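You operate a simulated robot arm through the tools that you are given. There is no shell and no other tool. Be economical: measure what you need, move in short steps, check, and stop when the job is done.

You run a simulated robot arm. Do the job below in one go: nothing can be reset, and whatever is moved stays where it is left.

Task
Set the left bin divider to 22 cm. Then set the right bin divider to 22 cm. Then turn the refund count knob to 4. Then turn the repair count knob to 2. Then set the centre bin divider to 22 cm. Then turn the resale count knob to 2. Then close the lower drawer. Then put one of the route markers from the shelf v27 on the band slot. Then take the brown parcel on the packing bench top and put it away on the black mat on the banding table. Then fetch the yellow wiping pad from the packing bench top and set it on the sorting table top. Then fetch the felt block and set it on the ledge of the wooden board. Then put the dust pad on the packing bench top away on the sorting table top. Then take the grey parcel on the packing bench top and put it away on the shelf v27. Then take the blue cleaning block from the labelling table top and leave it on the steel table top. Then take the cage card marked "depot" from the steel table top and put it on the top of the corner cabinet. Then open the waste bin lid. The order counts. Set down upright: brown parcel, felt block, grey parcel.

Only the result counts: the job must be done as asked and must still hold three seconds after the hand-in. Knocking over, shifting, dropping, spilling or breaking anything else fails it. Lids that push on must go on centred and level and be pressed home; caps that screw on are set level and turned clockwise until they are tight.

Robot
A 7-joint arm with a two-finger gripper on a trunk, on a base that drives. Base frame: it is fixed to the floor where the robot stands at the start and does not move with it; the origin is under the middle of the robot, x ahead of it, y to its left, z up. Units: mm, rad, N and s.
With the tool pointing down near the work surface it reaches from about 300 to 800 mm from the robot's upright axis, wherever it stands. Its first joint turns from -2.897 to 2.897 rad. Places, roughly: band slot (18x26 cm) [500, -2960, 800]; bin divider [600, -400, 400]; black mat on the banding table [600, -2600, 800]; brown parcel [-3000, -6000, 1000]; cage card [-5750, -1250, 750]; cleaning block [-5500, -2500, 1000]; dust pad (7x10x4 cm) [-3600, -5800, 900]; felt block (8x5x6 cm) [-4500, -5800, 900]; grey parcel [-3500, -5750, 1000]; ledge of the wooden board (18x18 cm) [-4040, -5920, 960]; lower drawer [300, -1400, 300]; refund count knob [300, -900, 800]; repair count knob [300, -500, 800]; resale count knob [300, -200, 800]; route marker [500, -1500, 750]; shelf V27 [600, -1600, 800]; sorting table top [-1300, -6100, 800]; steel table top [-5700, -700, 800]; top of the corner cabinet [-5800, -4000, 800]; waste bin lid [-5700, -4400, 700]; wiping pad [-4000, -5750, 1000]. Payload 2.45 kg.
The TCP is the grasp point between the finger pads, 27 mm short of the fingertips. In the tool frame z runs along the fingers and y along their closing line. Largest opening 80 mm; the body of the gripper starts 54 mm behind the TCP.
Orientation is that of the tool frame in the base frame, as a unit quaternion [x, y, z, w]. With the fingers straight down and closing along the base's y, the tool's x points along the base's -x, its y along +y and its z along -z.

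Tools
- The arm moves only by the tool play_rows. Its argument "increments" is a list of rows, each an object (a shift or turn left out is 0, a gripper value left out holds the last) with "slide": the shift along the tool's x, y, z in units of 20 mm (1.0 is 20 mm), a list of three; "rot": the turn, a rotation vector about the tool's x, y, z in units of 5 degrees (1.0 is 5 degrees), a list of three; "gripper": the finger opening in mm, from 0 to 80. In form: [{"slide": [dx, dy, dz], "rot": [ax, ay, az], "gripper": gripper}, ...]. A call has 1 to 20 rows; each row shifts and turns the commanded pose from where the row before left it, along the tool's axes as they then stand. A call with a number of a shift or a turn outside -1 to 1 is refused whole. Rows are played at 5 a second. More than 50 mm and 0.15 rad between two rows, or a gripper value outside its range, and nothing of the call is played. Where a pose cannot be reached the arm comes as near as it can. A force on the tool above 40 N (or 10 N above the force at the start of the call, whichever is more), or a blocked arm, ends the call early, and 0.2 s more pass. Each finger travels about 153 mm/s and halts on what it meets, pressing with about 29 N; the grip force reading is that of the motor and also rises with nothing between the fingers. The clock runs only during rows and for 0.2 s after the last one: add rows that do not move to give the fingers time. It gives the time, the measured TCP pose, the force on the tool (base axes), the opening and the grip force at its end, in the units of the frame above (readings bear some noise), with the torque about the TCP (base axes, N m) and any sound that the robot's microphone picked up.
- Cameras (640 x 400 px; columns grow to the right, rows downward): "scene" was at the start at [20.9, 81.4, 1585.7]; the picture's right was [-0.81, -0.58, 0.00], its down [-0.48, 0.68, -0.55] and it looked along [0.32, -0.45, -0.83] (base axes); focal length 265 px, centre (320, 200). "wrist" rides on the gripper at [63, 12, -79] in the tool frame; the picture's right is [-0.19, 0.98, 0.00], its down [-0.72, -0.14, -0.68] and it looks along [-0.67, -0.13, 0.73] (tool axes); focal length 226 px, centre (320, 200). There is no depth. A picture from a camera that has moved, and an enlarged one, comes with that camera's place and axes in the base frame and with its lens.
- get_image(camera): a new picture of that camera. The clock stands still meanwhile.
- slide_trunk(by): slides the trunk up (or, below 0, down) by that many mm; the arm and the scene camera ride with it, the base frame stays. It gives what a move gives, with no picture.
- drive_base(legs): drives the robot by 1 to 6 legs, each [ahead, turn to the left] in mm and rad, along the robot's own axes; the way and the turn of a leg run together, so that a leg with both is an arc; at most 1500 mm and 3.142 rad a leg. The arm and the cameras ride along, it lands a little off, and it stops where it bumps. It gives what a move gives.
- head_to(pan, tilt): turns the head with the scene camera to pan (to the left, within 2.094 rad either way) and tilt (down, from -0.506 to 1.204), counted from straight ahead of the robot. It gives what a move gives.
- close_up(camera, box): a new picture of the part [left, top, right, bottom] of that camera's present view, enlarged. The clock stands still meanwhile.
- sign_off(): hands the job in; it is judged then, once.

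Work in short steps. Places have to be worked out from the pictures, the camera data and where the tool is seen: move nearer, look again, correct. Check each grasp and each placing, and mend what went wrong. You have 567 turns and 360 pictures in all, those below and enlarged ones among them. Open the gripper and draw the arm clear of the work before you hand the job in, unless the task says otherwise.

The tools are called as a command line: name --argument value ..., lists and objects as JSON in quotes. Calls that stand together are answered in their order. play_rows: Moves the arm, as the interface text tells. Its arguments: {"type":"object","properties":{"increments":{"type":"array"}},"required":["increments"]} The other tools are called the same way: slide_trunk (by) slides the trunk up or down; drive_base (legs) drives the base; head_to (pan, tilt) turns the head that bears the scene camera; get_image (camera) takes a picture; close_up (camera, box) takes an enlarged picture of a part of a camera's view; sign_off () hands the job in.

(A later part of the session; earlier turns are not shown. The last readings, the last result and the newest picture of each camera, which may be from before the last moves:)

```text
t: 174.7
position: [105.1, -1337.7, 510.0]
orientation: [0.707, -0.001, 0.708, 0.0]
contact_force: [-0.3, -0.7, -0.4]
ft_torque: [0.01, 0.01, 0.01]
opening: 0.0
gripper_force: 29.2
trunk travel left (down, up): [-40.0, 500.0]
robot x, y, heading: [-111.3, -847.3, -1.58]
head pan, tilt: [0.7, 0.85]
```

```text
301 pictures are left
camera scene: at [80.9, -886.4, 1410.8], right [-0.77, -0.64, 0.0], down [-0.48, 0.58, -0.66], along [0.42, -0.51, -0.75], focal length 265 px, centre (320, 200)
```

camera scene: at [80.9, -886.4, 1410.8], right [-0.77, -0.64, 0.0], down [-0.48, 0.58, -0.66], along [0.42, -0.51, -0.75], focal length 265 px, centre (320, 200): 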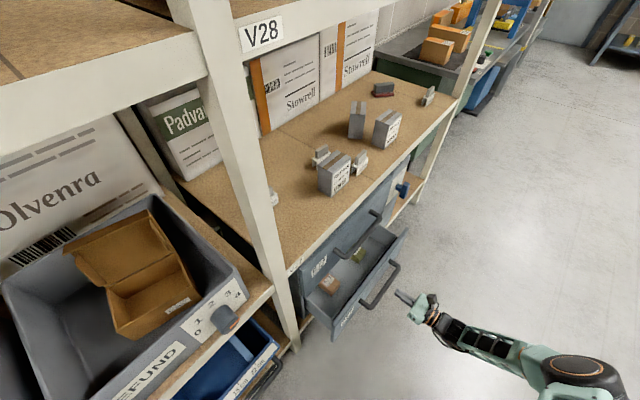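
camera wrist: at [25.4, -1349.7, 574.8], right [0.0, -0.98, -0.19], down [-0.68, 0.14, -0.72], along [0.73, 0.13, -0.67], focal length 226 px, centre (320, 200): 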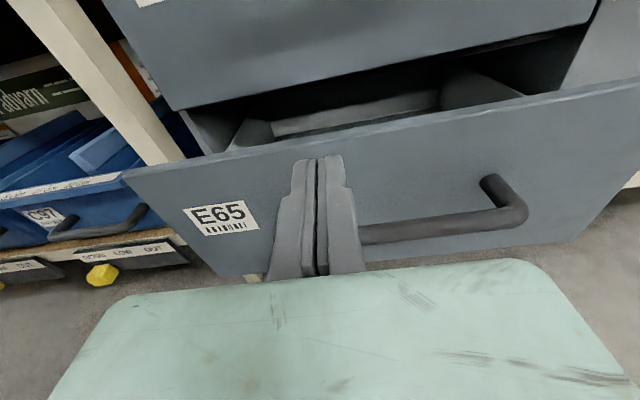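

Plate top ≈ z 464 at x≈247; handle lower at z≈336. Move the closed fingertips to (105, -1420, 410) and push in +x.

play_rows --increments '[{"slide": [-1, 0.82, 0]}, {"slide": [-1, 0.82, 0]}, {"slide": [-1, 0.82, 0]}, {"slide": [-1, 0.82, 0]}, {"slide": [-1, 0.82, 0]}]'

play_rows --increments '[{"slide": [0, 0, 1]}, {"slide": [0, 0, 1]}, {"slide": [0, 0, 1]}, {"slide": [0, 0, 1]}, {"slide": [0, 0, 1]}, {"slide": [0, 0, 1]}, {"slide": [0, 0, 1]}, {"slide": [0, 0, 1]}]'

get_image --camera "wrist"

get_image --camera "scene"

```text
t: 175.9
position: [104.8, -1386.1, 451.7]
orientation: [0.707, 0.0, 0.707, 0.0]
contact_force: [0.0, 0.9, -0.5]
ft_torque: [-0.01, 0.01, 0.02]
opening: 0.3
gripper_force: 28.9
out of reach, approached as far as the arm can: row 4, 5
trunk travel left (down, up): [-40.0, 500.0]
robot x, y, heading: [-108.1, -844.3, -1.573]
head pan, tilt: [0.7, 0.85]
```

```text
t: 177.7
position: [257.9, -1398.0, 472.0]
orientation: [0.706, -0.001, 0.708, 0.001]
contact_force: [0.6, -0.8, -0.6]
ft_torque: [0.0, -0.02, -0.02]
opening: 0.1
gripper_force: 30.2
out of reach, approached as far as the arm can: row 3, 4, 5, 7, 8
trunk travel left (down, up): [-40.0, 500.0]
robot x, y, heading: [-111.1, -848.4, -1.572]
head pan, tilt: [0.7, 0.85]
```

```text
300 pictures are left
camera wrist: at [179.9, -1410.6, 536.3], right [0.0, -0.98, -0.19], down [-0.68, 0.14, -0.72], along [0.73, 0.13, -0.67], focal length 226 px, centre (320, 200)
```

wrist: 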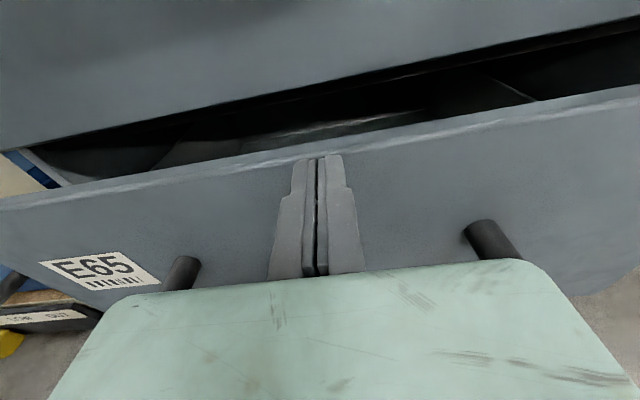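

```text
299 pictures are left
camera scene: at [80.7, -886.4, 1410.8], right [-0.77, -0.64, 0.0], down [-0.48, 0.58, -0.66], along [0.42, -0.51, -0.75], focal length 265 px, centre (320, 200)
```

scene: 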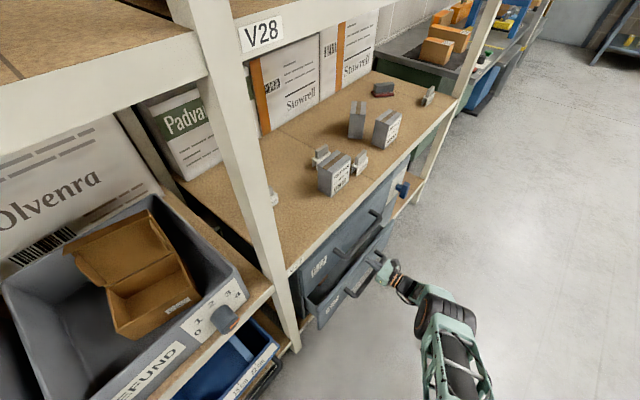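

The drawer has gone in part way. Back off a little, lower the trunk the last 40 mm and keep pushing.

play_rows --increments '[{"slide": [0, 0, -1]}, {"slide": [0, 0, -1]}]'

slide_trunk --by -40

play_rows --increments '[{"slide": [0, 0, 1]}, {"slide": [0, 0, 1]}, {"slide": [0, 0, 1]}, {"slide": [0, 0, 1]}]'

get_image --camera "wrist"

```text
t: 178.3
position: [219.8, -1397.5, 470.7]
orientation: [0.707, -0.002, 0.707, 0.002]
contact_force: [0.6, 0.6, -0.8]
ft_torque: [-0.02, -0.01, 0.01]
opening: 0.0
gripper_force: 29.7
trunk travel left (down, up): [-40.0, 500.0]
robot x, y, heading: [-105.7, -845.3, -1.57]
head pan, tilt: [0.7, 0.85]
```

```text
t: 179.1
position: [219.4, -1398.2, 432.2]
orientation: [0.707, -0.001, 0.708, 0.001]
contact_force: [-0.2, -0.4, -0.2]
ft_torque: [0.02, 0.02, 0.0]
opening: 0.1
gripper_force: 30.5
trunk travel left (down, up): [0.0, 540.0]
robot x, y, heading: [-107.9, -847.4, -1.576]
head pan, tilt: [0.7, 0.85]
```

```text
t: 180.1
position: [300.9, -1405.4, 445.7]
orientation: [0.706, -0.001, 0.708, 0.001]
contact_force: [0.0, -0.2, -1.0]
ft_torque: [0.04, 0.0, 0.01]
opening: 0.1
gripper_force: 29.4
out of reach, approached as far as the arm can: row 3, 4
trunk travel left (down, up): [0.0, 540.0]
robot x, y, heading: [-106.9, -849.1, -1.575]
head pan, tilt: [0.7, 0.85]
```

```text
298 pictures are left
camera wrist: at [222.0, -1416.8, 510.6], right [0.0, -0.98, -0.19], down [-0.68, 0.14, -0.72], along [0.73, 0.13, -0.67], focal length 226 px, centre (320, 200)
```

wrist: 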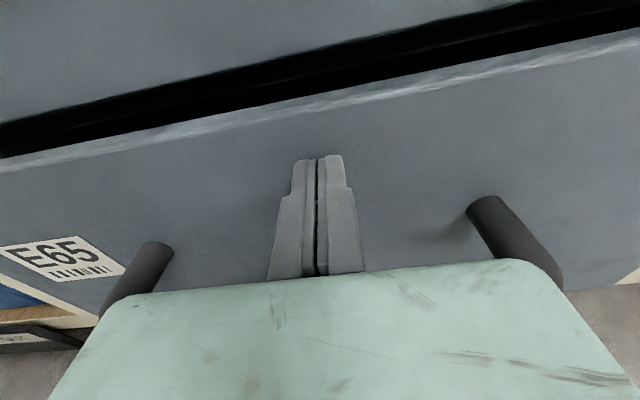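

play_rows --increments '[{"slide": [0, 0, 1]}, {"slide": [0, 0, 1]}]'

get_image --camera "wrist"

```text
t: 180.7
position: [321.6, -1404.2, 450.8]
orientation: [0.707, 0.0, 0.707, 0.0]
contact_force: [0.4, 0.1, 0.0]
ft_torque: [-0.01, -0.01, -0.03]
opening: 0.0
gripper_force: 29.9
out of reach, approached as far as the arm can: row 1, 2
trunk travel left (down, up): [0.0, 540.0]
robot x, y, heading: [-108.4, -846.0, -1.576]
head pan, tilt: [0.7, 0.85]
```

```text
297 pictures are left
camera wrist: at [242.5, -1416.5, 515.8], right [0.0, -0.98, -0.19], down [-0.68, 0.14, -0.72], along [0.73, 0.13, -0.67], focal length 226 px, centre (320, 200)
```

wrist: 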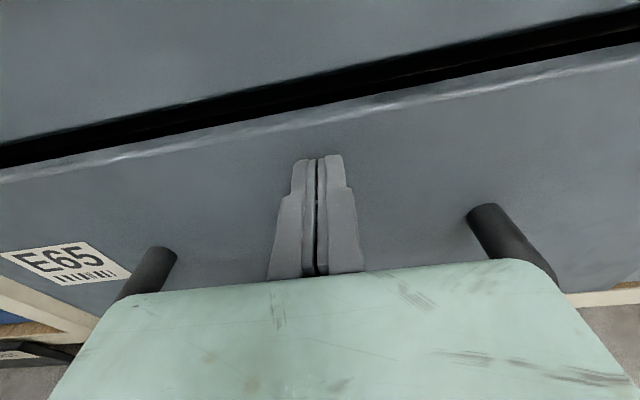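

play_rows --increments '[{"slide": [0, 0, -1]}, {"slide": [-0.5, -1, 0]}, {"slide": [0, -1, 0]}, {"slide": [0, -1, 0]}, {"slide": [0, -1, 0]}]'

drive_base --legs '[[100, 0]]'

play_rows --increments '[{"slide": [0, 0, 1]}, {"slide": [0, 0, 1]}, {"slide": [0, 0, 1]}, {"slide": [0, 0, 1]}]'

get_image --camera "wrist"

get_image --camera "scene"

```text
t: 181.9
position: [302.9, -1324.5, 441.8]
orientation: [0.707, -0.001, 0.707, 0.001]
contact_force: [-1.2, 0.3, -0.2]
ft_torque: [0.02, 0.0, 0.03]
opening: 0.0
gripper_force: 30.2
trunk travel left (down, up): [0.0, 540.0]
robot x, y, heading: [-111.8, -847.1, -1.571]
head pan, tilt: [0.7, 0.85]
```

```text
t: 183.1
position: [303.6, -1423.8, 439.7]
orientation: [0.707, -0.002, 0.707, 0.002]
contact_force: [-0.3, 0.8, -0.2]
ft_torque: [0.02, -0.02, 0.01]
opening: 0.0
gripper_force: 29.7
trunk travel left (down, up): [0.0, 540.0]
robot x, y, heading: [-108.9, -943.9, -1.577]
head pan, tilt: [0.7, 0.85]
```

```text
t: 183.6
position: [323.2, -1424.0, 439.1]
orientation: [0.707, -0.001, 0.707, 0.002]
contact_force: [-1.9, -0.5, -0.4]
ft_torque: [-0.05, 0.02, 0.01]
opening: 0.0
gripper_force: 29.6
trunk travel left (down, up): [0.0, 540.0]
robot x, y, heading: [-107.8, -944.9, -1.573]
head pan, tilt: [0.7, 0.85]
stopped in row 2: the force on the tool passed its limit at 62 N (the readings are from after the stop); the commanded pose is now the measured one
```

```text
296 pictures are left
camera wrist: at [244.1, -1436.8, 503.5], right [0.0, -0.98, -0.19], down [-0.68, 0.14, -0.72], along [0.73, 0.13, -0.67], focal length 226 px, centre (320, 200)
```

wrist: 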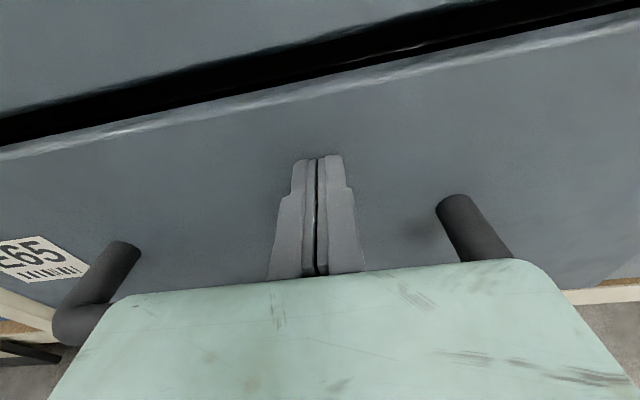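

```text
295 pictures are left
camera scene: at [80.5, -986.2, 1370.7], right [-0.77, -0.64, 0.0], down [-0.48, 0.58, -0.66], along [0.42, -0.51, -0.75], focal length 265 px, centre (320, 200)
```

scene: 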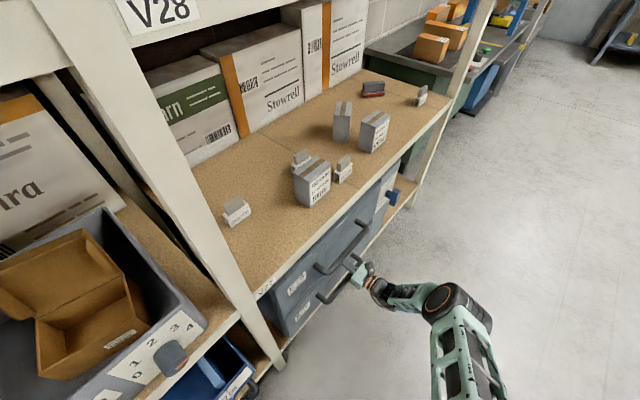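

Force peaked, so the drawer is likely home; verify by zoom.

close_up --camera "scene" --box '[240, 180, 420, 350]'

```text
2.35 times, centred on (330, 265) of scene
camera zoom: at [80.5, -986.2, 1370.7], right [-0.77, -0.64, 0.0], down [-0.48, 0.58, -0.66], along [0.42, -0.51, -0.75], focal length 624 px, centre (296, 47)
```

zoom: 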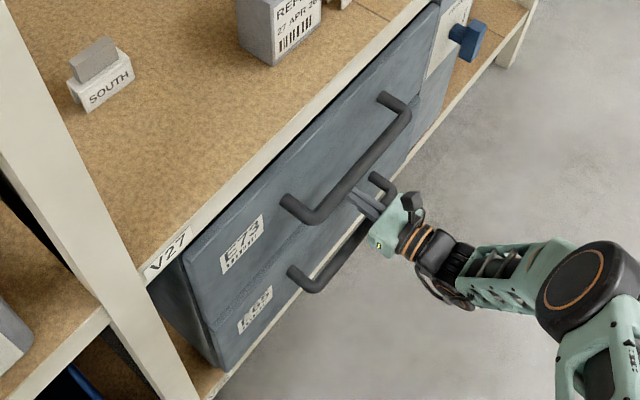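

play_rows --increments '[{"slide": [0, 0, 0.4]}, {"slide": [0, 0, 0.4]}, {"slide": [0, 0, 0.4]}, {"slide": [0, 0, 0.4]}]'

close_up --camera "scene" --box '[240, 180, 420, 350]'

```text
t: 183.9
position: [322.5, -1425.2, 438.0]
orientation: [0.707, -0.002, 0.707, 0.001]
contact_force: [-7.6, 2.1, 2.6]
ft_torque: [-0.06, -0.08, 0.0]
opening: 5.9
gripper_force: 29.9
trunk travel left (down, up): [0.0, 540.0]
robot x, y, heading: [-111.3, -943.0, -1.578]
head pan, tilt: [0.7, 0.85]
stopped in row 1: the force on the tool passed its limit at 55 N (the readings are from after the stop); the commanded pose is now the measured one
```

```text
2.35 times, centred on (330, 265) of scene
camera zoom: at [80.0, -986.0, 1370.8], right [-0.77, -0.64, 0.0], down [-0.48, 0.58, -0.66], along [0.42, -0.51, -0.75], focal length 624 px, centre (296, 47)
```

zoom: 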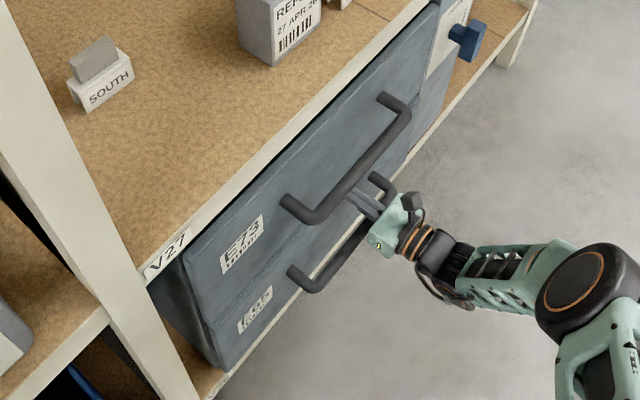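

Drawer is home. Retract and raise to shelf V27 height to inspect the isolated "SOUTH" route marker.

play_rows --increments '[{"slide": [0, 0, -1]}, {"slide": [0, 0, -1]}, {"slide": [0, 0, -1]}, {"slide": [0, 0, -1]}, {"slide": [0, 0, -1]}, {"slide": [0, 0, -1]}, {"slide": [0, 0, -1]}, {"slide": [0, 0, -1], "gripper": 80}]'

slide_trunk --by 440

get_image --camera "wrist"

head_to --pan 1.1 --tilt 0.8

get_image --camera "scene"

```text
t: 185.7
position: [162.8, -1424.5, 439.3]
orientation: [0.707, -0.002, 0.707, 0.002]
contact_force: [-0.1, 0.5, -0.2]
ft_torque: [0.03, -0.03, 0.03]
opening: 80.1
gripper_force: 0.1
trunk travel left (down, up): [0.0, 540.0]
robot x, y, heading: [-108.6, -946.5, -1.571]
head pan, tilt: [0.7, 0.85]
```

```text
refused: 440 is not a number from -400 to 400
```

```text
292 pictures are left
camera wrist: at [84.9, -1436.0, 503.0], right [0.0, -0.98, -0.2], down [-0.68, 0.14, -0.72], along [0.73, 0.13, -0.67], focal length 226 px, centre (320, 200)
```

wrist: 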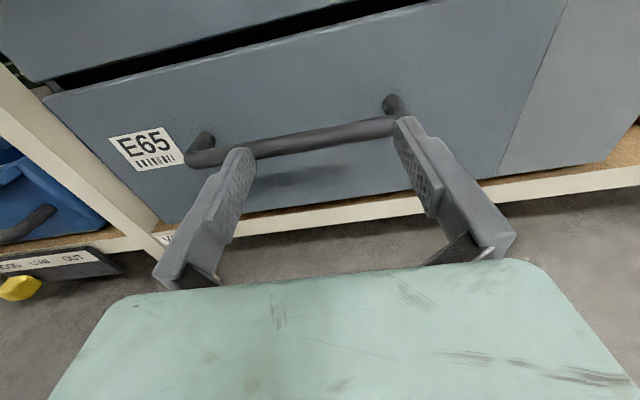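

```text
t: 186.6
position: [162.9, -1423.7, 438.4]
orientation: [0.707, -0.001, 0.707, 0.0]
contact_force: [0.6, 0.5, 0.5]
ft_torque: [-0.01, -0.02, 0.0]
opening: 80.0
gripper_force: 0.0
trunk travel left (down, up): [0.0, 540.0]
robot x, y, heading: [-107.9, -943.5, -1.572]
head pan, tilt: [1.1, 0.799]
```

```text
291 pictures are left
camera scene: at [102.2, -963.2, 1374.8], right [-0.46, -0.89, 0.0], down [-0.64, 0.33, -0.7], along [0.62, -0.32, -0.72], focal length 265 px, centre (320, 200)
```

scene: 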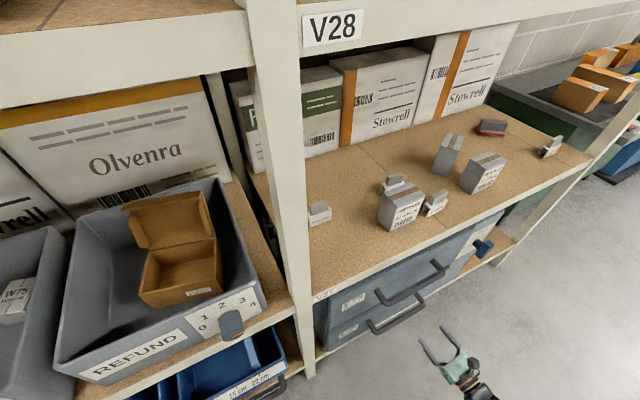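

slide_trunk --by 400

drive_base --legs '[[-235, 0]]'

get_image --camera "wrist"

```text
t: 190.4
position: [164.5, -1424.1, 838.0]
orientation: [0.708, -0.001, 0.707, 0.0]
contact_force: [0.2, 0.1, -0.3]
ft_torque: [0.02, -0.01, -0.01]
opening: 80.0
gripper_force: 0.1
trunk travel left (down, up): [-400.0, 140.0]
robot x, y, heading: [-110.1, -946.0, -1.574]
head pan, tilt: [1.1, 0.799]
```

```text
t: 192.2
position: [165.1, -1185.1, 838.8]
orientation: [0.708, -0.001, 0.706, 0.001]
contact_force: [0.0, 0.8, 0.4]
ft_torque: [0.03, 0.0, 0.01]
opening: 79.9
gripper_force: 0.1
trunk travel left (down, up): [-400.0, 140.0]
robot x, y, heading: [-107.8, -705.7, -1.572]
head pan, tilt: [1.1, 0.799]
```

```text
290 pictures are left
camera wrist: at [86.0, -1197.2, 903.4], right [0.0, -0.98, -0.19], down [-0.68, 0.14, -0.72], along [0.73, 0.13, -0.67], focal length 226 px, centre (320, 200)
```

wrist: 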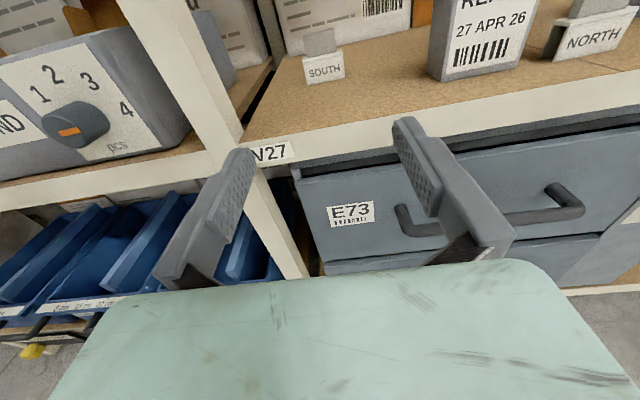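

SOUTH marker at ≈(545, -1184), deck z≈782, top z≈853. Pitch the tool 30° down and approach over the shelf.

play_rows --increments '[{"rot": [0, -1, 0]}, {"rot": [0, -1, 0]}, {"rot": [0, -1, 0]}, {"rot": [0, -1, 0]}, {"rot": [0, -1, 0]}, {"rot": [0, -1, 0]}, {"slide": [0.66, 0, 0.96]}, {"slide": [0.66, 0, 0.96]}, {"slide": [0.66, 0, 0.96]}, {"slide": [0.66, 0, 0.96]}, {"slide": [0.6, 0, 0.976]}, {"slide": [0.6, 0, 0.976]}, {"slide": [0.6, 0, 0.976]}, {"slide": [0.6, 0, 0.976]}, {"slide": [0.6, 0, 0.976]}, {"slide": [0.6, 0, 0.976]}, {"slide": [0.6, 0, 0.976]}, {"slide": [0.6, 0, 0.976]}]'

get_image --camera "wrist"

```text
t: 196.0
position: [441.1, -1183.7, 851.2]
orientation: [0.866, -0.002, 0.499, 0.001]
contact_force: [0.3, -0.2, 0.6]
ft_torque: [0.02, -0.01, -0.02]
opening: 80.1
gripper_force: 0.1
trunk travel left (down, up): [-400.0, 140.0]
robot x, y, heading: [-108.0, -708.1, -1.574]
head pan, tilt: [1.1, 0.799]
```

```text
289 pictures are left
camera wrist: at [405.5, -1196.0, 946.5], right [-0.1, -0.98, -0.17], down [-0.95, 0.14, -0.28], along [0.3, 0.13, -0.95], focal length 226 px, centre (320, 200)
```

wrist: 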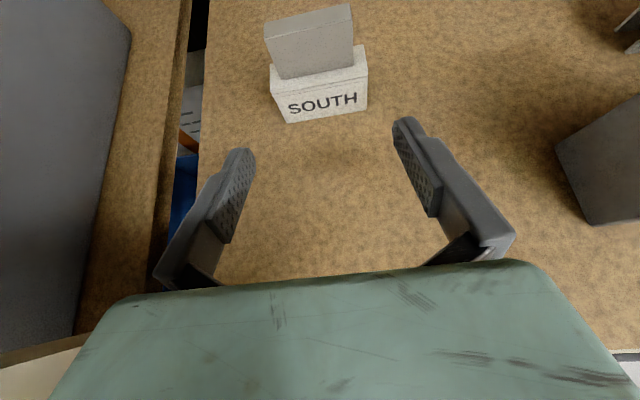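

play_rows --increments '[{"slide": [0.468, 0.02, 0.93]}, {"slide": [0.468, 0.02, 0.93]}, {"slide": [0.468, 0.02, 0.93]}, {"slide": [0.468, 0.02, 0.93]}, {"slide": [0.468, 0.02, 0.93]}]'

get_image --camera "wrist"

```text
t: 197.2
position: [547.4, -1185.6, 843.4]
orientation: [0.866, -0.001, 0.5, 0.0]
contact_force: [-0.1, 0.6, 0.4]
ft_torque: [0.03, 0.01, 0.01]
opening: 80.3
gripper_force: 0.0
trunk travel left (down, up): [-400.0, 140.0]
robot x, y, heading: [-107.4, -708.5, -1.573]
head pan, tilt: [1.1, 0.799]
```

```text
288 pictures are left
camera wrist: at [510.4, -1198.6, 938.9], right [-0.1, -0.98, -0.17], down [-0.95, 0.14, -0.28], along [0.3, 0.13, -0.95], focal length 226 px, centre (320, 200)
```

wrist: 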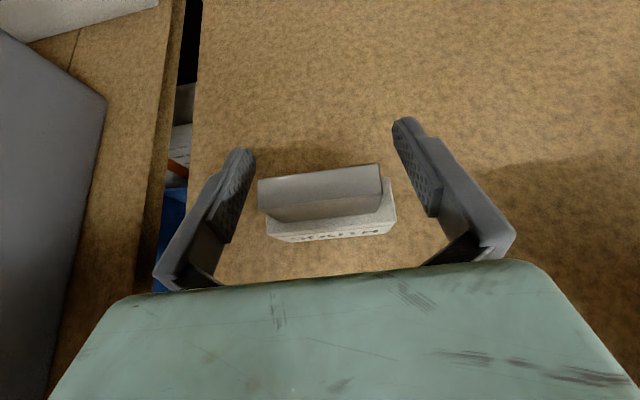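

play_rows --increments '[{"gripper": 0}, {}, {}, {}]'

play_rows --increments '[{"slide": [0.866, 0, -0.5]}, {"slide": [0.866, 0, -0.5]}]'

get_image --camera "wrist"

```text
t: 198.2
position: [546.3, -1187.3, 843.2]
orientation: [0.867, -0.001, 0.499, 0.0]
contact_force: [0.6, -0.3, 1.0]
ft_torque: [0.0, -0.01, 0.0]
opening: 50.8
gripper_force: 29.0
trunk travel left (down, up): [-400.0, 140.0]
robot x, y, heading: [-109.2, -707.4, -1.571]
head pan, tilt: [1.1, 0.799]
```

```text
t: 198.8
position: [542.8, -1187.5, 883.4]
orientation: [0.866, -0.001, 0.5, 0.0]
contact_force: [0.5, 0.9, -0.6]
ft_torque: [-0.01, -0.01, -0.02]
opening: 50.7
gripper_force: 28.6
trunk travel left (down, up): [-400.0, 140.0]
robot x, y, heading: [-109.6, -705.7, -1.572]
head pan, tilt: [1.1, 0.799]
```

```text
287 pictures are left
camera wrist: at [507.3, -1200.7, 979.4], right [-0.1, -0.98, -0.17], down [-0.95, 0.14, -0.28], along [0.3, 0.13, -0.95], focal length 226 px, centre (320, 200)
```

wrist: 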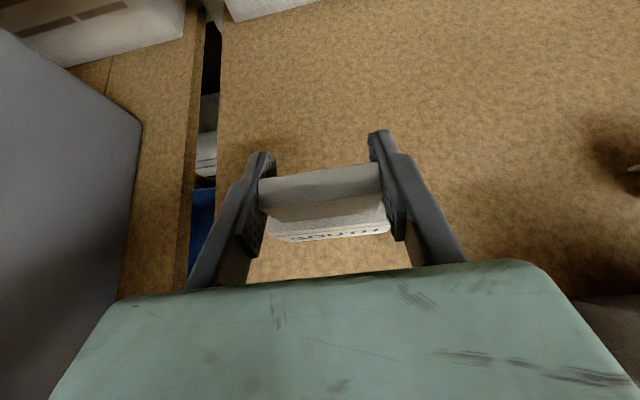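

Marker held (bottom 61 mm below TCP). Withdraw from the shelf and look down the aisle.

play_rows --increments '[{"slide": [-0.5, 0, -0.866]}, {"slide": [-0.5, 0, -0.866]}, {"slide": [-0.5, 0, -0.866]}, {"slide": [-0.5, 0, -0.866]}, {"slide": [-0.5, 0, -0.866]}, {"slide": [-0.5, 0, -0.866]}, {"slide": [-0.5, 0, -0.866]}, {"slide": [-0.5, 0, -0.866]}, {"slide": [-0.5, 0, -0.866]}, {"slide": [-0.5, 0, -0.866]}, {"slide": [-0.5, 0, -0.866]}, {"slide": [-0.5, 0, -0.866]}, {"slide": [-0.5, 0, -0.866]}, {"slide": [-0.5, 0, -0.866]}, {"slide": [-0.5, 0, -0.866]}, {"slide": [-0.5, 0, -0.866]}, {"slide": [-0.5, 0, -0.866]}, {"slide": [-0.5, 0, -0.866]}]'

head_to --pan 0.3 --tilt 0.6

get_image --camera "scene"

```text
t: 202.6
position: [183.7, -1189.0, 885.2]
orientation: [0.866, -0.002, 0.5, 0.0]
contact_force: [0.1, -0.4, 0.1]
ft_torque: [0.0, 0.02, 0.0]
opening: 50.9
gripper_force: 28.7
trunk travel left (down, up): [-400.0, 140.0]
robot x, y, heading: [-105.7, -706.1, -1.573]
head pan, tilt: [1.1, 0.799]
```

```text
t: 203.7
position: [184.2, -1188.9, 884.8]
orientation: [0.866, -0.002, 0.5, 0.0]
contact_force: [0.2, 0.0, -0.1]
ft_torque: [-0.01, -0.03, -0.01]
opening: 51.1
gripper_force: 28.9
trunk travel left (down, up): [-400.0, 140.0]
robot x, y, heading: [-109.0, -706.2, -1.572]
head pan, tilt: [0.3, 0.6]
```

```text
286 pictures are left
camera scene: at [57.2, -772.5, 1791.6], right [-0.96, -0.29, 0.0], down [-0.17, 0.54, -0.82], along [0.24, -0.79, -0.57], focal length 265 px, centre (320, 200)
```

scene: 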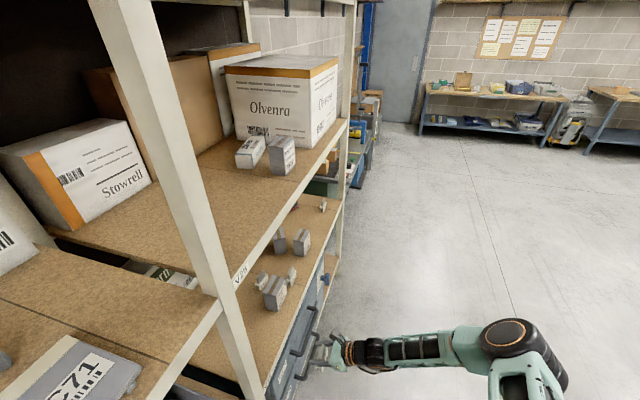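

drive_base --legs '[[1150, 0]]'

head_to --pan 0.9 --tilt 0.75

get_image --camera "scene"

```text
t: 209.3
position: [188.8, -2277.2, 883.4]
orientation: [0.867, 0.003, 0.499, -0.003]
contact_force: [-0.4, -1.3, -0.2]
ft_torque: [0.0, 0.02, 0.01]
opening: 50.8
gripper_force: 28.7
trunk travel left (down, up): [-400.0, 140.0]
robot x, y, heading: [-109.0, -1795.4, -1.568]
head pan, tilt: [0.3, 0.6]
```

```text
t: 210.3
position: [188.6, -2277.9, 882.6]
orientation: [0.866, 0.003, 0.5, -0.002]
contact_force: [-1.3, 0.2, 0.6]
ft_torque: [-0.03, -0.03, 0.01]
opening: 50.8
gripper_force: 29.5
trunk travel left (down, up): [-400.0, 140.0]
robot x, y, heading: [-104.6, -1796.3, -1.564]
head pan, tilt: [0.901, 0.75]
```

```text
285 pictures are left
camera scene: at [97.5, -1829.1, 1778.8], right [-0.62, -0.79, 0.0], down [-0.54, 0.42, -0.73], along [0.58, -0.45, -0.68], focal length 265 px, centre (320, 200)
```

scene: 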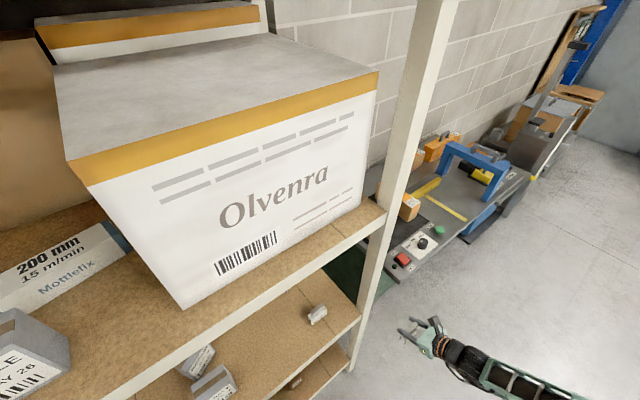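

drive_base --legs '[[560, 0]]'

get_image --camera "scene"

get_image --camera "wrist"

```text
t: 213.6
position: [187.5, -2859.0, 883.5]
orientation: [0.866, -0.001, 0.499, 0.0]
contact_force: [-0.3, -0.7, -0.4]
ft_torque: [-0.02, -0.01, 0.0]
opening: 50.8
gripper_force: 29.5
trunk travel left (down, up): [-400.0, 140.0]
robot x, y, heading: [-109.4, -2381.6, -1.572]
head pan, tilt: [0.901, 0.75]
```

```text
284 pictures are left
camera scene: at [98.6, -2411.2, 1778.7], right [-0.62, -0.78, 0.0], down [-0.53, 0.42, -0.73], along [0.57, -0.45, -0.68], focal length 265 px, centre (320, 200)
```

scene: 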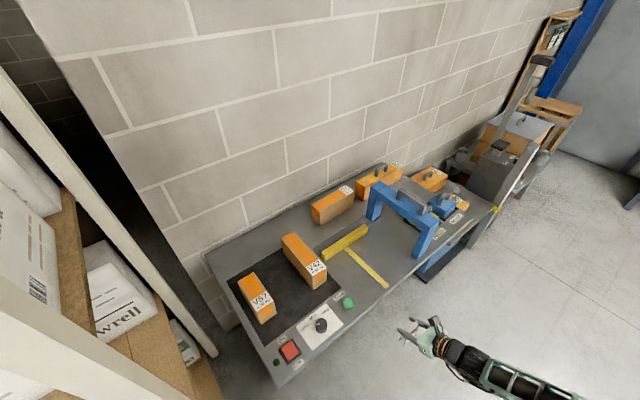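

```text
283 pictures are left
camera wrist: at [151.0, -2872.2, 978.7], right [-0.1, -0.98, -0.17], down [-0.95, 0.14, -0.28], along [0.3, 0.13, -0.95], focal length 226 px, centre (320, 200)
```

wrist: 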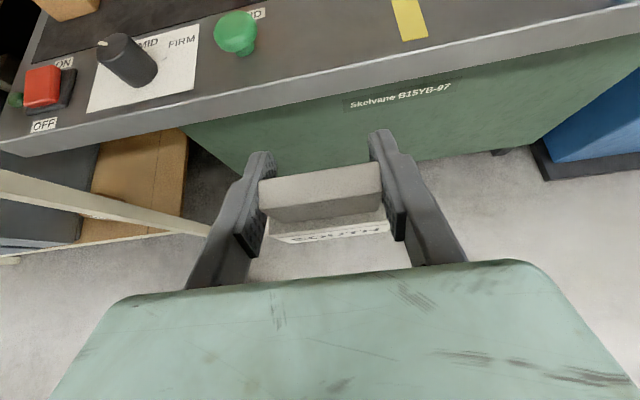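

close_up --camera "scene" --box '[200, 150, 520, 390]'

```text
1.67 times, centred on (360, 270) of scene
camera zoom: at [98.6, -2411.2, 1778.7], right [-0.62, -0.78, 0.0], down [-0.53, 0.42, -0.73], along [0.57, -0.45, -0.68], focal length 442 px, centre (253, 83)
```

zoom: 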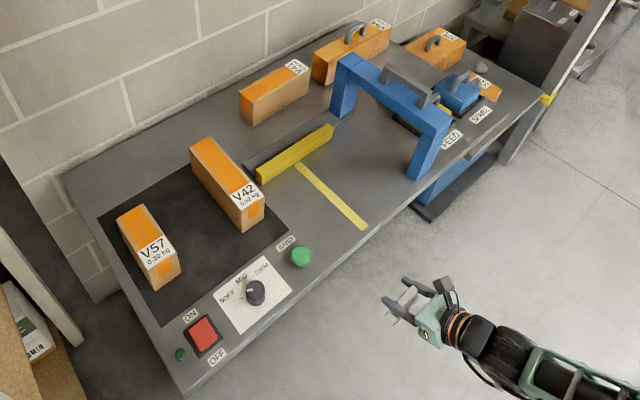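

The band slot is the area around the yellow strip (x≈350–585, y≈-2955). Drive 100 mm further and bring the marker over it for a closer look.

drive_base --legs '[[98, 0]]'

play_rows --increments '[{"slide": [0.866, 0, -0.5]}, {"slide": [0.866, 0, -0.5]}, {"slide": [0.5, 0, 0.866]}, {"slide": [0.5, 0, 0.866]}, {"slide": [0.5, 0, 0.866]}, {"slide": [0.5, 0, 0.866]}, {"slide": [0.5, 0, 0.866]}, {"slide": [0.5, 0, 0.866]}, {"slide": [0.5, 0, 0.866]}, {"slide": [0.5, 0, 0.866]}]'

get_image --camera "wrist"

```text
t: 214.8
position: [186.2, -2960.4, 882.7]
orientation: [0.866, -0.001, 0.5, -0.001]
contact_force: [0.1, -1.1, -0.5]
ft_torque: [-0.01, -0.04, 0.0]
opening: 50.7
gripper_force: 28.8
trunk travel left (down, up): [-400.0, 140.0]
robot x, y, heading: [-105.3, -2479.7, -1.572]
head pan, tilt: [0.901, 0.75]
```

```text
t: 217.0
position: [348.5, -2961.8, 920.8]
orientation: [0.867, -0.002, 0.499, 0.0]
contact_force: [-0.1, 0.0, -0.3]
ft_torque: [0.02, -0.01, 0.0]
opening: 50.6
gripper_force: 28.8
trunk travel left (down, up): [-400.0, 140.0]
robot x, y, heading: [-104.1, -2477.7, -1.571]
head pan, tilt: [0.901, 0.75]
```

```text
281 pictures are left
camera wrist: at [312.6, -2973.6, 1016.3], right [-0.1, -0.98, -0.17], down [-0.95, 0.15, -0.28], along [0.3, 0.13, -0.95], focal length 226 px, centre (320, 200)
```

wrist: 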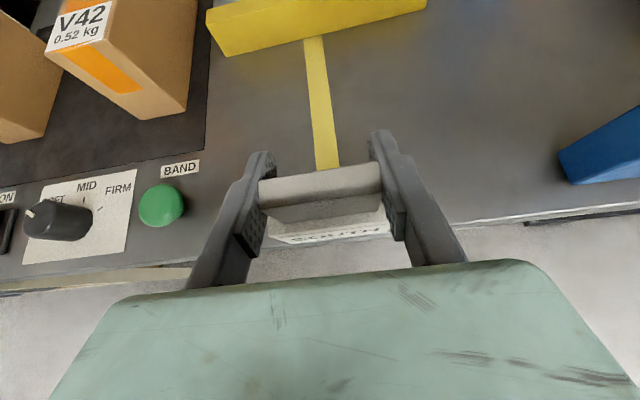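

play_rows --increments '[{"slide": [0.5, 0, 0.866]}, {"slide": [0.5, 0, 0.866]}, {"slide": [0.5, 0, 0.866]}, {"slide": [0.5, 0, 0.866]}, {"slide": [0.5, 0, 0.866]}, {"slide": [0.5, 0, 0.866]}, {"slide": [0.5, 0, 0.866]}, {"slide": [-0.866, 0, 0.5]}]'

get_image --camera "wrist"

close_up --camera "scene" --box '[200, 150, 520, 390]'

```text
t: 218.8
position: [486.9, -2963.7, 903.1]
orientation: [0.866, -0.002, 0.5, 0.0]
contact_force: [-0.2, 0.2, -0.7]
ft_torque: [0.02, 0.0, -0.03]
opening: 50.9
gripper_force: 28.8
trunk travel left (down, up): [-400.0, 140.0]
robot x, y, heading: [-104.0, -2476.1, -1.573]
head pan, tilt: [0.901, 0.75]
```

```text
280 pictures are left
camera wrist: at [449.7, -2975.8, 998.3], right [-0.1, -0.98, -0.17], down [-0.95, 0.15, -0.28], along [0.3, 0.13, -0.95], focal length 226 px, centre (320, 200)
```

wrist: 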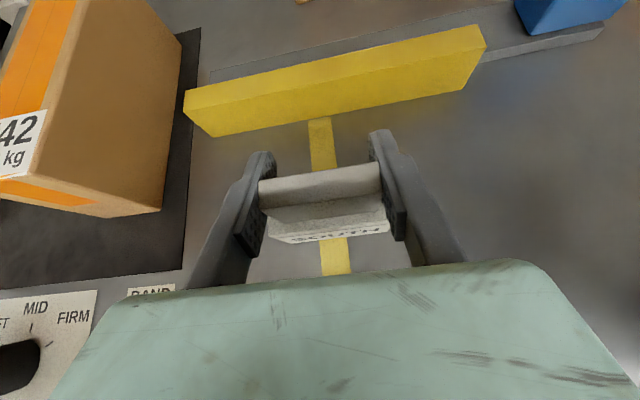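

```text
1.67 times, centred on (360, 270) of scene
camera zoom: at [98.8, -2511.5, 1778.7], right [-0.62, -0.78, 0.0], down [-0.53, 0.43, -0.73], along [0.57, -0.46, -0.68], focal length 442 px, centre (253, 83)
```

zoom: 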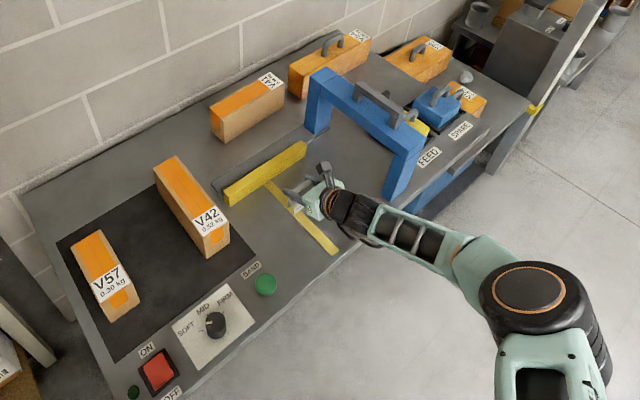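

play_rows --increments '[{"slide": [-0.866, 0, 0.5]}, {"slide": [-0.35, 0, 0.2]}, {"slide": [-0.17, 0, 0.1]}, {"slide": [-0.17, 0, 0.1]}]'

get_image --camera "wrist"

```text
t: 219.8
position: [486.1, -2961.5, 865.9]
orientation: [0.866, -0.001, 0.499, 0.0]
contact_force: [-0.5, 1.0, 0.6]
ft_torque: [0.01, 0.0, -0.03]
opening: 50.9
gripper_force: 28.8
trunk travel left (down, up): [-400.0, 140.0]
robot x, y, heading: [-102.6, -2479.1, -1.581]
head pan, tilt: [0.901, 0.75]
```

```text
278 pictures are left
camera wrist: at [448.5, -2973.7, 961.8], right [-0.1, -0.98, -0.17], down [-0.95, 0.14, -0.28], along [0.3, 0.13, -0.95], focal length 226 px, centre (320, 200)
```

wrist: 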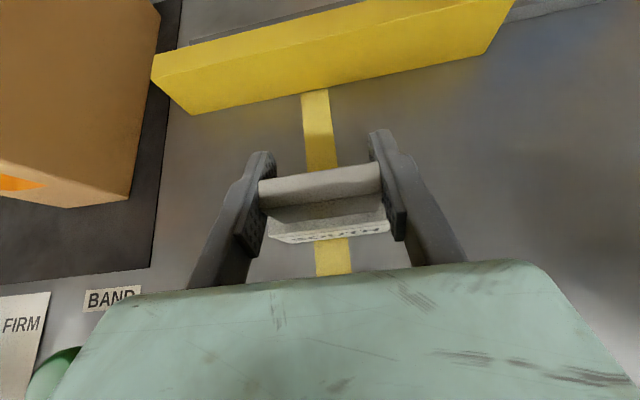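

play_rows --increments '[{"slide": [-0.13, 0, 0.075]}, {"slide": [-0.13, 0, 0.075]}, {"slide": [-0.13, 0, 0.075]}]'

play_rows --increments '[{"slide": [-0.13, 0, 0.075]}, {"slide": [-0.13, 0, 0.075]}]'

```text
t: 220.6
position: [484.8, -2961.8, 863.1]
orientation: [0.864, -0.002, 0.503, 0.002]
contact_force: [-1.2, 3.1, 29.2]
ft_torque: [0.08, 0.23, -0.05]
opening: 51.0
gripper_force: 28.8
trunk travel left (down, up): [-400.0, 140.0]
robot x, y, heading: [-104.8, -2475.7, -1.573]
head pan, tilt: [0.901, 0.75]
```

```text
t: 221.2
position: [485.1, -2960.6, 855.5]
orientation: [0.866, -0.002, 0.501, 0.002]
contact_force: [2.8, -3.4, 30.9]
ft_torque: [-0.01, 0.05, 0.05]
opening: 50.8
gripper_force: 29.3
trunk travel left (down, up): [-400.0, 140.0]
robot x, y, heading: [-109.7, -2482.8, -1.576]
head pan, tilt: [0.901, 0.75]
```

Contact with the table. Release and withdraw along the tool axis.

play_rows --increments '[{"gripper": 56}, {}, {"gripper": 80}, {}, {"slide": [0, 0, -1]}, {"slide": [0, 0, -1]}, {"slide": [0, 0, -1]}, {"slide": [0, 0, -1]}]'

get_image --camera "wrist"

```text
t: 223.0
position: [416.6, -2959.7, 891.8]
orientation: [0.866, -0.002, 0.5, 0.0]
contact_force: [0.0, 0.0, -0.1]
ft_torque: [0.0, 0.0, 0.02]
opening: 79.9
gripper_force: 0.0
trunk travel left (down, up): [-400.0, 140.0]
robot x, y, heading: [-108.3, -2477.1, -1.572]
head pan, tilt: [0.901, 0.75]
```

```text
277 pictures are left
camera wrist: at [380.1, -2972.9, 987.9], right [-0.1, -0.98, -0.17], down [-0.95, 0.14, -0.28], along [0.3, 0.13, -0.95], focal length 226 px, centre (320, 200)
```

wrist: 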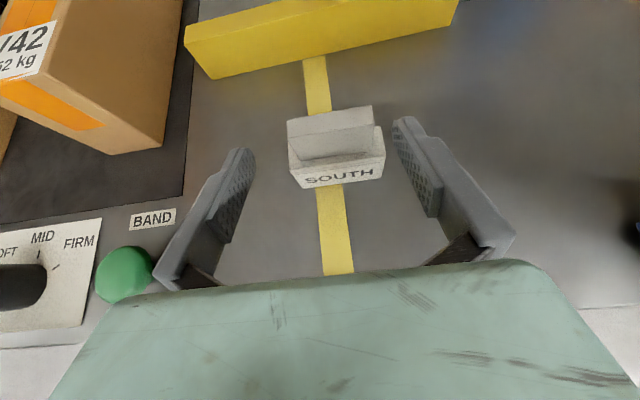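

Marker stands on the band slot. Withdraw the arm and look toward the packing bench.

play_rows --increments '[{"slide": [-0.5, 0, -0.866]}, {"slide": [-0.5, 0, -0.866]}, {"slide": [-0.5, 0, -0.866]}, {"slide": [-0.5, 0, -0.866]}, {"slide": [-0.5, 0, -0.866]}, {"slide": [-0.5, 0, -0.866]}, {"slide": [-0.5, 0, -0.866]}, {"slide": [-0.5, 0, -0.866]}, {"slide": [-0.5, 0, -0.866]}, {"slide": [-0.5, 0, -0.866]}, {"slide": [-0.5, 0, -0.866]}, {"slide": [-0.5, 0, -0.866]}, {"slide": [-0.5, 0, -0.866], "gripper": 0}]'

head_to --pan -0.5 --tilt 0.2

get_image --camera "scene"

head_to --pan -1.4 --tilt 0.2

get_image --camera "scene"

```text
t: 225.8
position: [154.9, -2960.4, 894.4]
orientation: [0.866, -0.001, 0.499, -0.001]
contact_force: [-0.3, 0.8, -0.3]
ft_torque: [0.02, -0.02, -0.01]
opening: 0.1
gripper_force: 29.0
trunk travel left (down, up): [-400.0, 140.0]
robot x, y, heading: [-107.7, -2479.0, -1.575]
head pan, tilt: [0.901, 0.75]
```

```text
t: 227.3
position: [155.8, -2959.9, 893.8]
orientation: [0.867, -0.002, 0.499, 0.0]
contact_force: [-0.2, 0.8, -0.1]
ft_torque: [0.03, 0.0, -0.01]
opening: 0.2
gripper_force: 29.3
trunk travel left (down, up): [-400.0, 140.0]
robot x, y, heading: [-108.0, -2479.4, -1.573]
head pan, tilt: [-0.499, 0.201]
```

```text
276 pictures are left
camera scene: at [-11.4, -2541.4, 1828.4], right [-0.88, 0.48, 0.0], down [0.1, 0.18, -0.98], along [-0.47, -0.86, -0.2], focal length 265 px, centre (320, 200)
```

scene: 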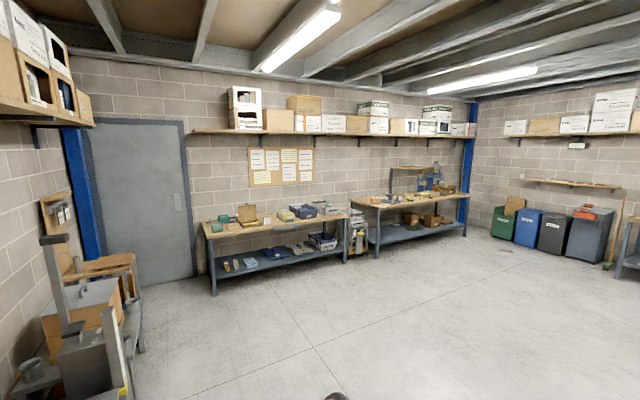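

```text
t: 228.5
position: [154.6, -2960.7, 894.3]
orientation: [0.867, -0.002, 0.499, 0.0]
contact_force: [0.0, 0.4, 0.0]
ft_torque: [-0.03, 0.01, 0.01]
opening: 0.0
gripper_force: 28.7
trunk travel left (down, up): [-400.0, 140.0]
robot x, y, heading: [-106.7, -2483.7, -1.575]
head pan, tilt: [-1.4, 0.201]
```

```text
275 pictures are left
camera scene: at [-58.4, -2475.3, 1828.4], right [-0.17, 0.99, 0.0], down [0.2, 0.03, -0.98], along [-0.97, -0.16, -0.2], focal length 265 px, centre (320, 200)
```

scene: 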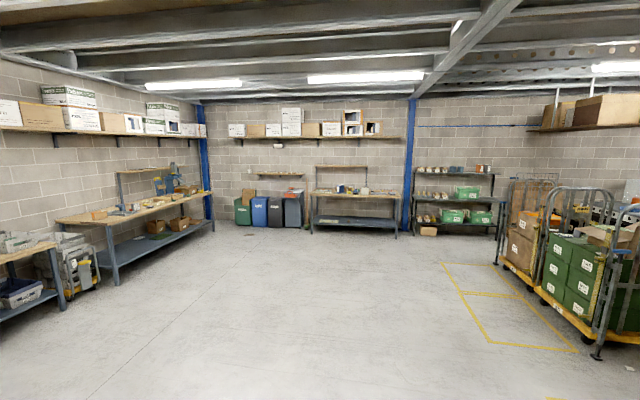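

Open floor. Turn right toward the packing bench and drive diagonally.

drive_base --legs '[[0, -0.71], [1400, 0]]'

```text
t: 230.5
position: [-138.7, -3027.8, 893.5]
orientation: [0.833, -0.238, 0.481, 0.136]
contact_force: [0.5, -0.1, -0.4]
ft_torque: [-0.04, 0.0, 0.0]
opening: 0.0
gripper_force: 29.0
trunk travel left (down, up): [-400.0, 140.0]
robot x, y, heading: [-105.4, -2476.6, -2.122]
head pan, tilt: [-1.4, 0.201]
stopped in leg 1: the robot was blocked; the commanded pose is now the measured one
```

drive_base --legs '[[0, -0.16]]'

```text
t: 231.3
position: [-145.0, -3026.3, 894.4]
orientation: [0.832, -0.243, 0.48, 0.139]
contact_force: [0.4, 0.3, -0.2]
ft_torque: [-0.03, -0.02, 0.01]
opening: 0.0
gripper_force: 28.6
trunk travel left (down, up): [-400.0, 140.0]
robot x, y, heading: [-107.9, -2481.2, -2.125]
head pan, tilt: [-1.4, 0.201]
stopped in leg 1: the robot was blocked; the commanded pose is now the measured one
```

head_to --pan 2.09 --tilt 1.1

get_image --camera "scene"

head_to --pan -2.09 --tilt 1.1

get_image --camera "scene"

```text
t: 234.2
position: [-145.1, -3027.6, 892.6]
orientation: [0.831, -0.243, 0.48, 0.14]
contact_force: [0.2, 0.9, -0.1]
ft_torque: [-0.03, -0.03, -0.01]
opening: 0.0
gripper_force: 29.2
trunk travel left (down, up): [-400.0, 140.0]
robot x, y, heading: [-104.6, -2482.3, -2.127]
head pan, tilt: [2.089, 1.1]
```

```text
274 pictures are left
camera scene: at [84.4, -2540.3, 1753.0], right [-0.04, -1.0, 0.0], down [-0.89, 0.03, -0.45], along [0.45, -0.02, -0.89], focal length 265 px, centre (320, 200)
```

scene: 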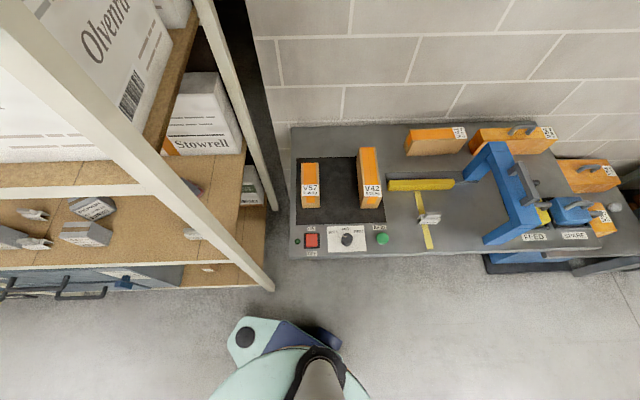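

```text
t: 237.6
position: [-144.2, -3028.4, 893.3]
orientation: [0.831, -0.243, 0.481, 0.139]
contact_force: [-0.2, 0.1, -0.2]
ft_torque: [0.02, -0.01, 0.0]
opening: 0.1
gripper_force: 29.2
trunk travel left (down, up): [-400.0, 140.0]
robot x, y, heading: [-110.2, -2481.0, -2.127]
head pan, tilt: [-2.089, 1.1]
```

```text
273 pictures are left
camera scene: at [-8.9, -2482.6, 1753.0], right [0.88, 0.48, 0.0], down [0.43, -0.78, -0.45], along [-0.22, 0.4, -0.89], focal length 265 px, centre (320, 200)
```

scene: 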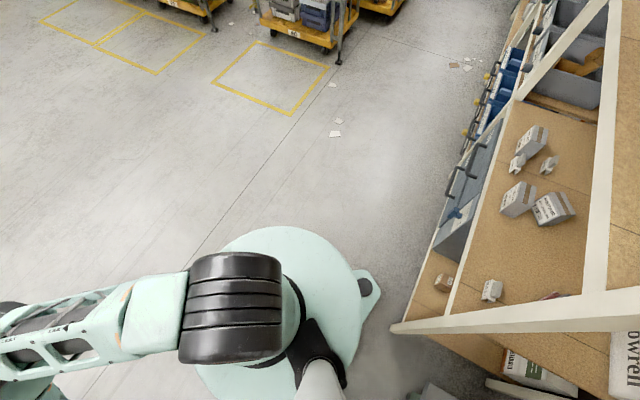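

I can't see any contact. I'll drive ahead into open floor and try the turn there.

drive_base --legs '[[1200, 0], [0, -0.16]]'

```text
t: 244.3
position: [-812.6, -4030.7, 893.8]
orientation: [0.815, -0.294, 0.471, 0.169]
contact_force: [0.2, 0.7, 0.7]
ft_torque: [0.02, 0.04, -0.03]
opening: 0.0
gripper_force: 29.0
trunk travel left (down, up): [-400.0, 140.0]
robot x, y, heading: [-710.0, -3493.2, -2.254]
head pan, tilt: [-2.089, 1.1]
```

Turning works in open space, so it was the rear near the rack. Continue toward the bench, then turn to face -x.

drive_base --legs '[[1300, 0], [0, -0.887], [400, 0]]'

head_to --pan 0.8 --tilt 0.5

get_image --camera "scene"

```text
t: 255.2
position: [-2394.5, -4780.7, 892.9]
orientation: [0.619, -0.606, 0.358, 0.349]
contact_force: [0.0, -0.2, -0.3]
ft_torque: [-0.02, -0.01, 0.01]
opening: 0.0
gripper_force: 29.0
trunk travel left (down, up): [-400.0, 140.0]
robot x, y, heading: [-1916.3, -4506.0, -3.109]
head pan, tilt: [-2.089, 1.1]
```

```text
t: 257.7
position: [-2392.8, -4782.1, 892.8]
orientation: [0.619, -0.605, 0.358, 0.349]
contact_force: [0.0, 0.1, -0.2]
ft_torque: [0.04, -0.03, 0.0]
opening: 0.0
gripper_force: 29.1
trunk travel left (down, up): [-400.0, 140.0]
robot x, y, heading: [-1919.2, -4504.9, -3.101]
head pan, tilt: [0.799, 0.499]
```

```text
272 pictures are left
camera scene: at [-1955.8, -4714.4, 1800.7], right [-0.74, 0.67, 0.0], down [0.32, 0.35, -0.88], along [-0.59, -0.65, -0.48], focal length 265 px, centre (320, 200)
```

scene: 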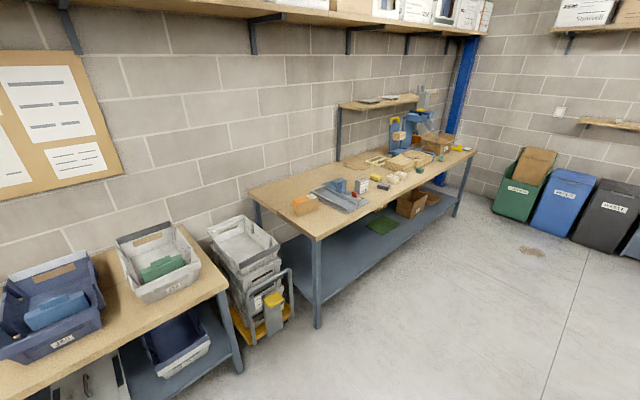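

close_up --camera "scene" --box '[240, 70, 490, 240]'

```text
2.35 times, centred on (365, 155) of scene
camera zoom: at [-1955.8, -4714.4, 1800.7], right [-0.74, 0.67, 0.0], down [0.32, 0.35, -0.88], along [-0.59, -0.65, -0.48], focal length 624 px, centre (214, 306)
```

zoom: 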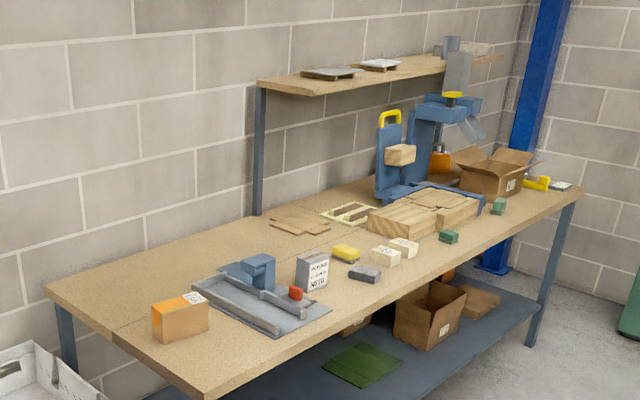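

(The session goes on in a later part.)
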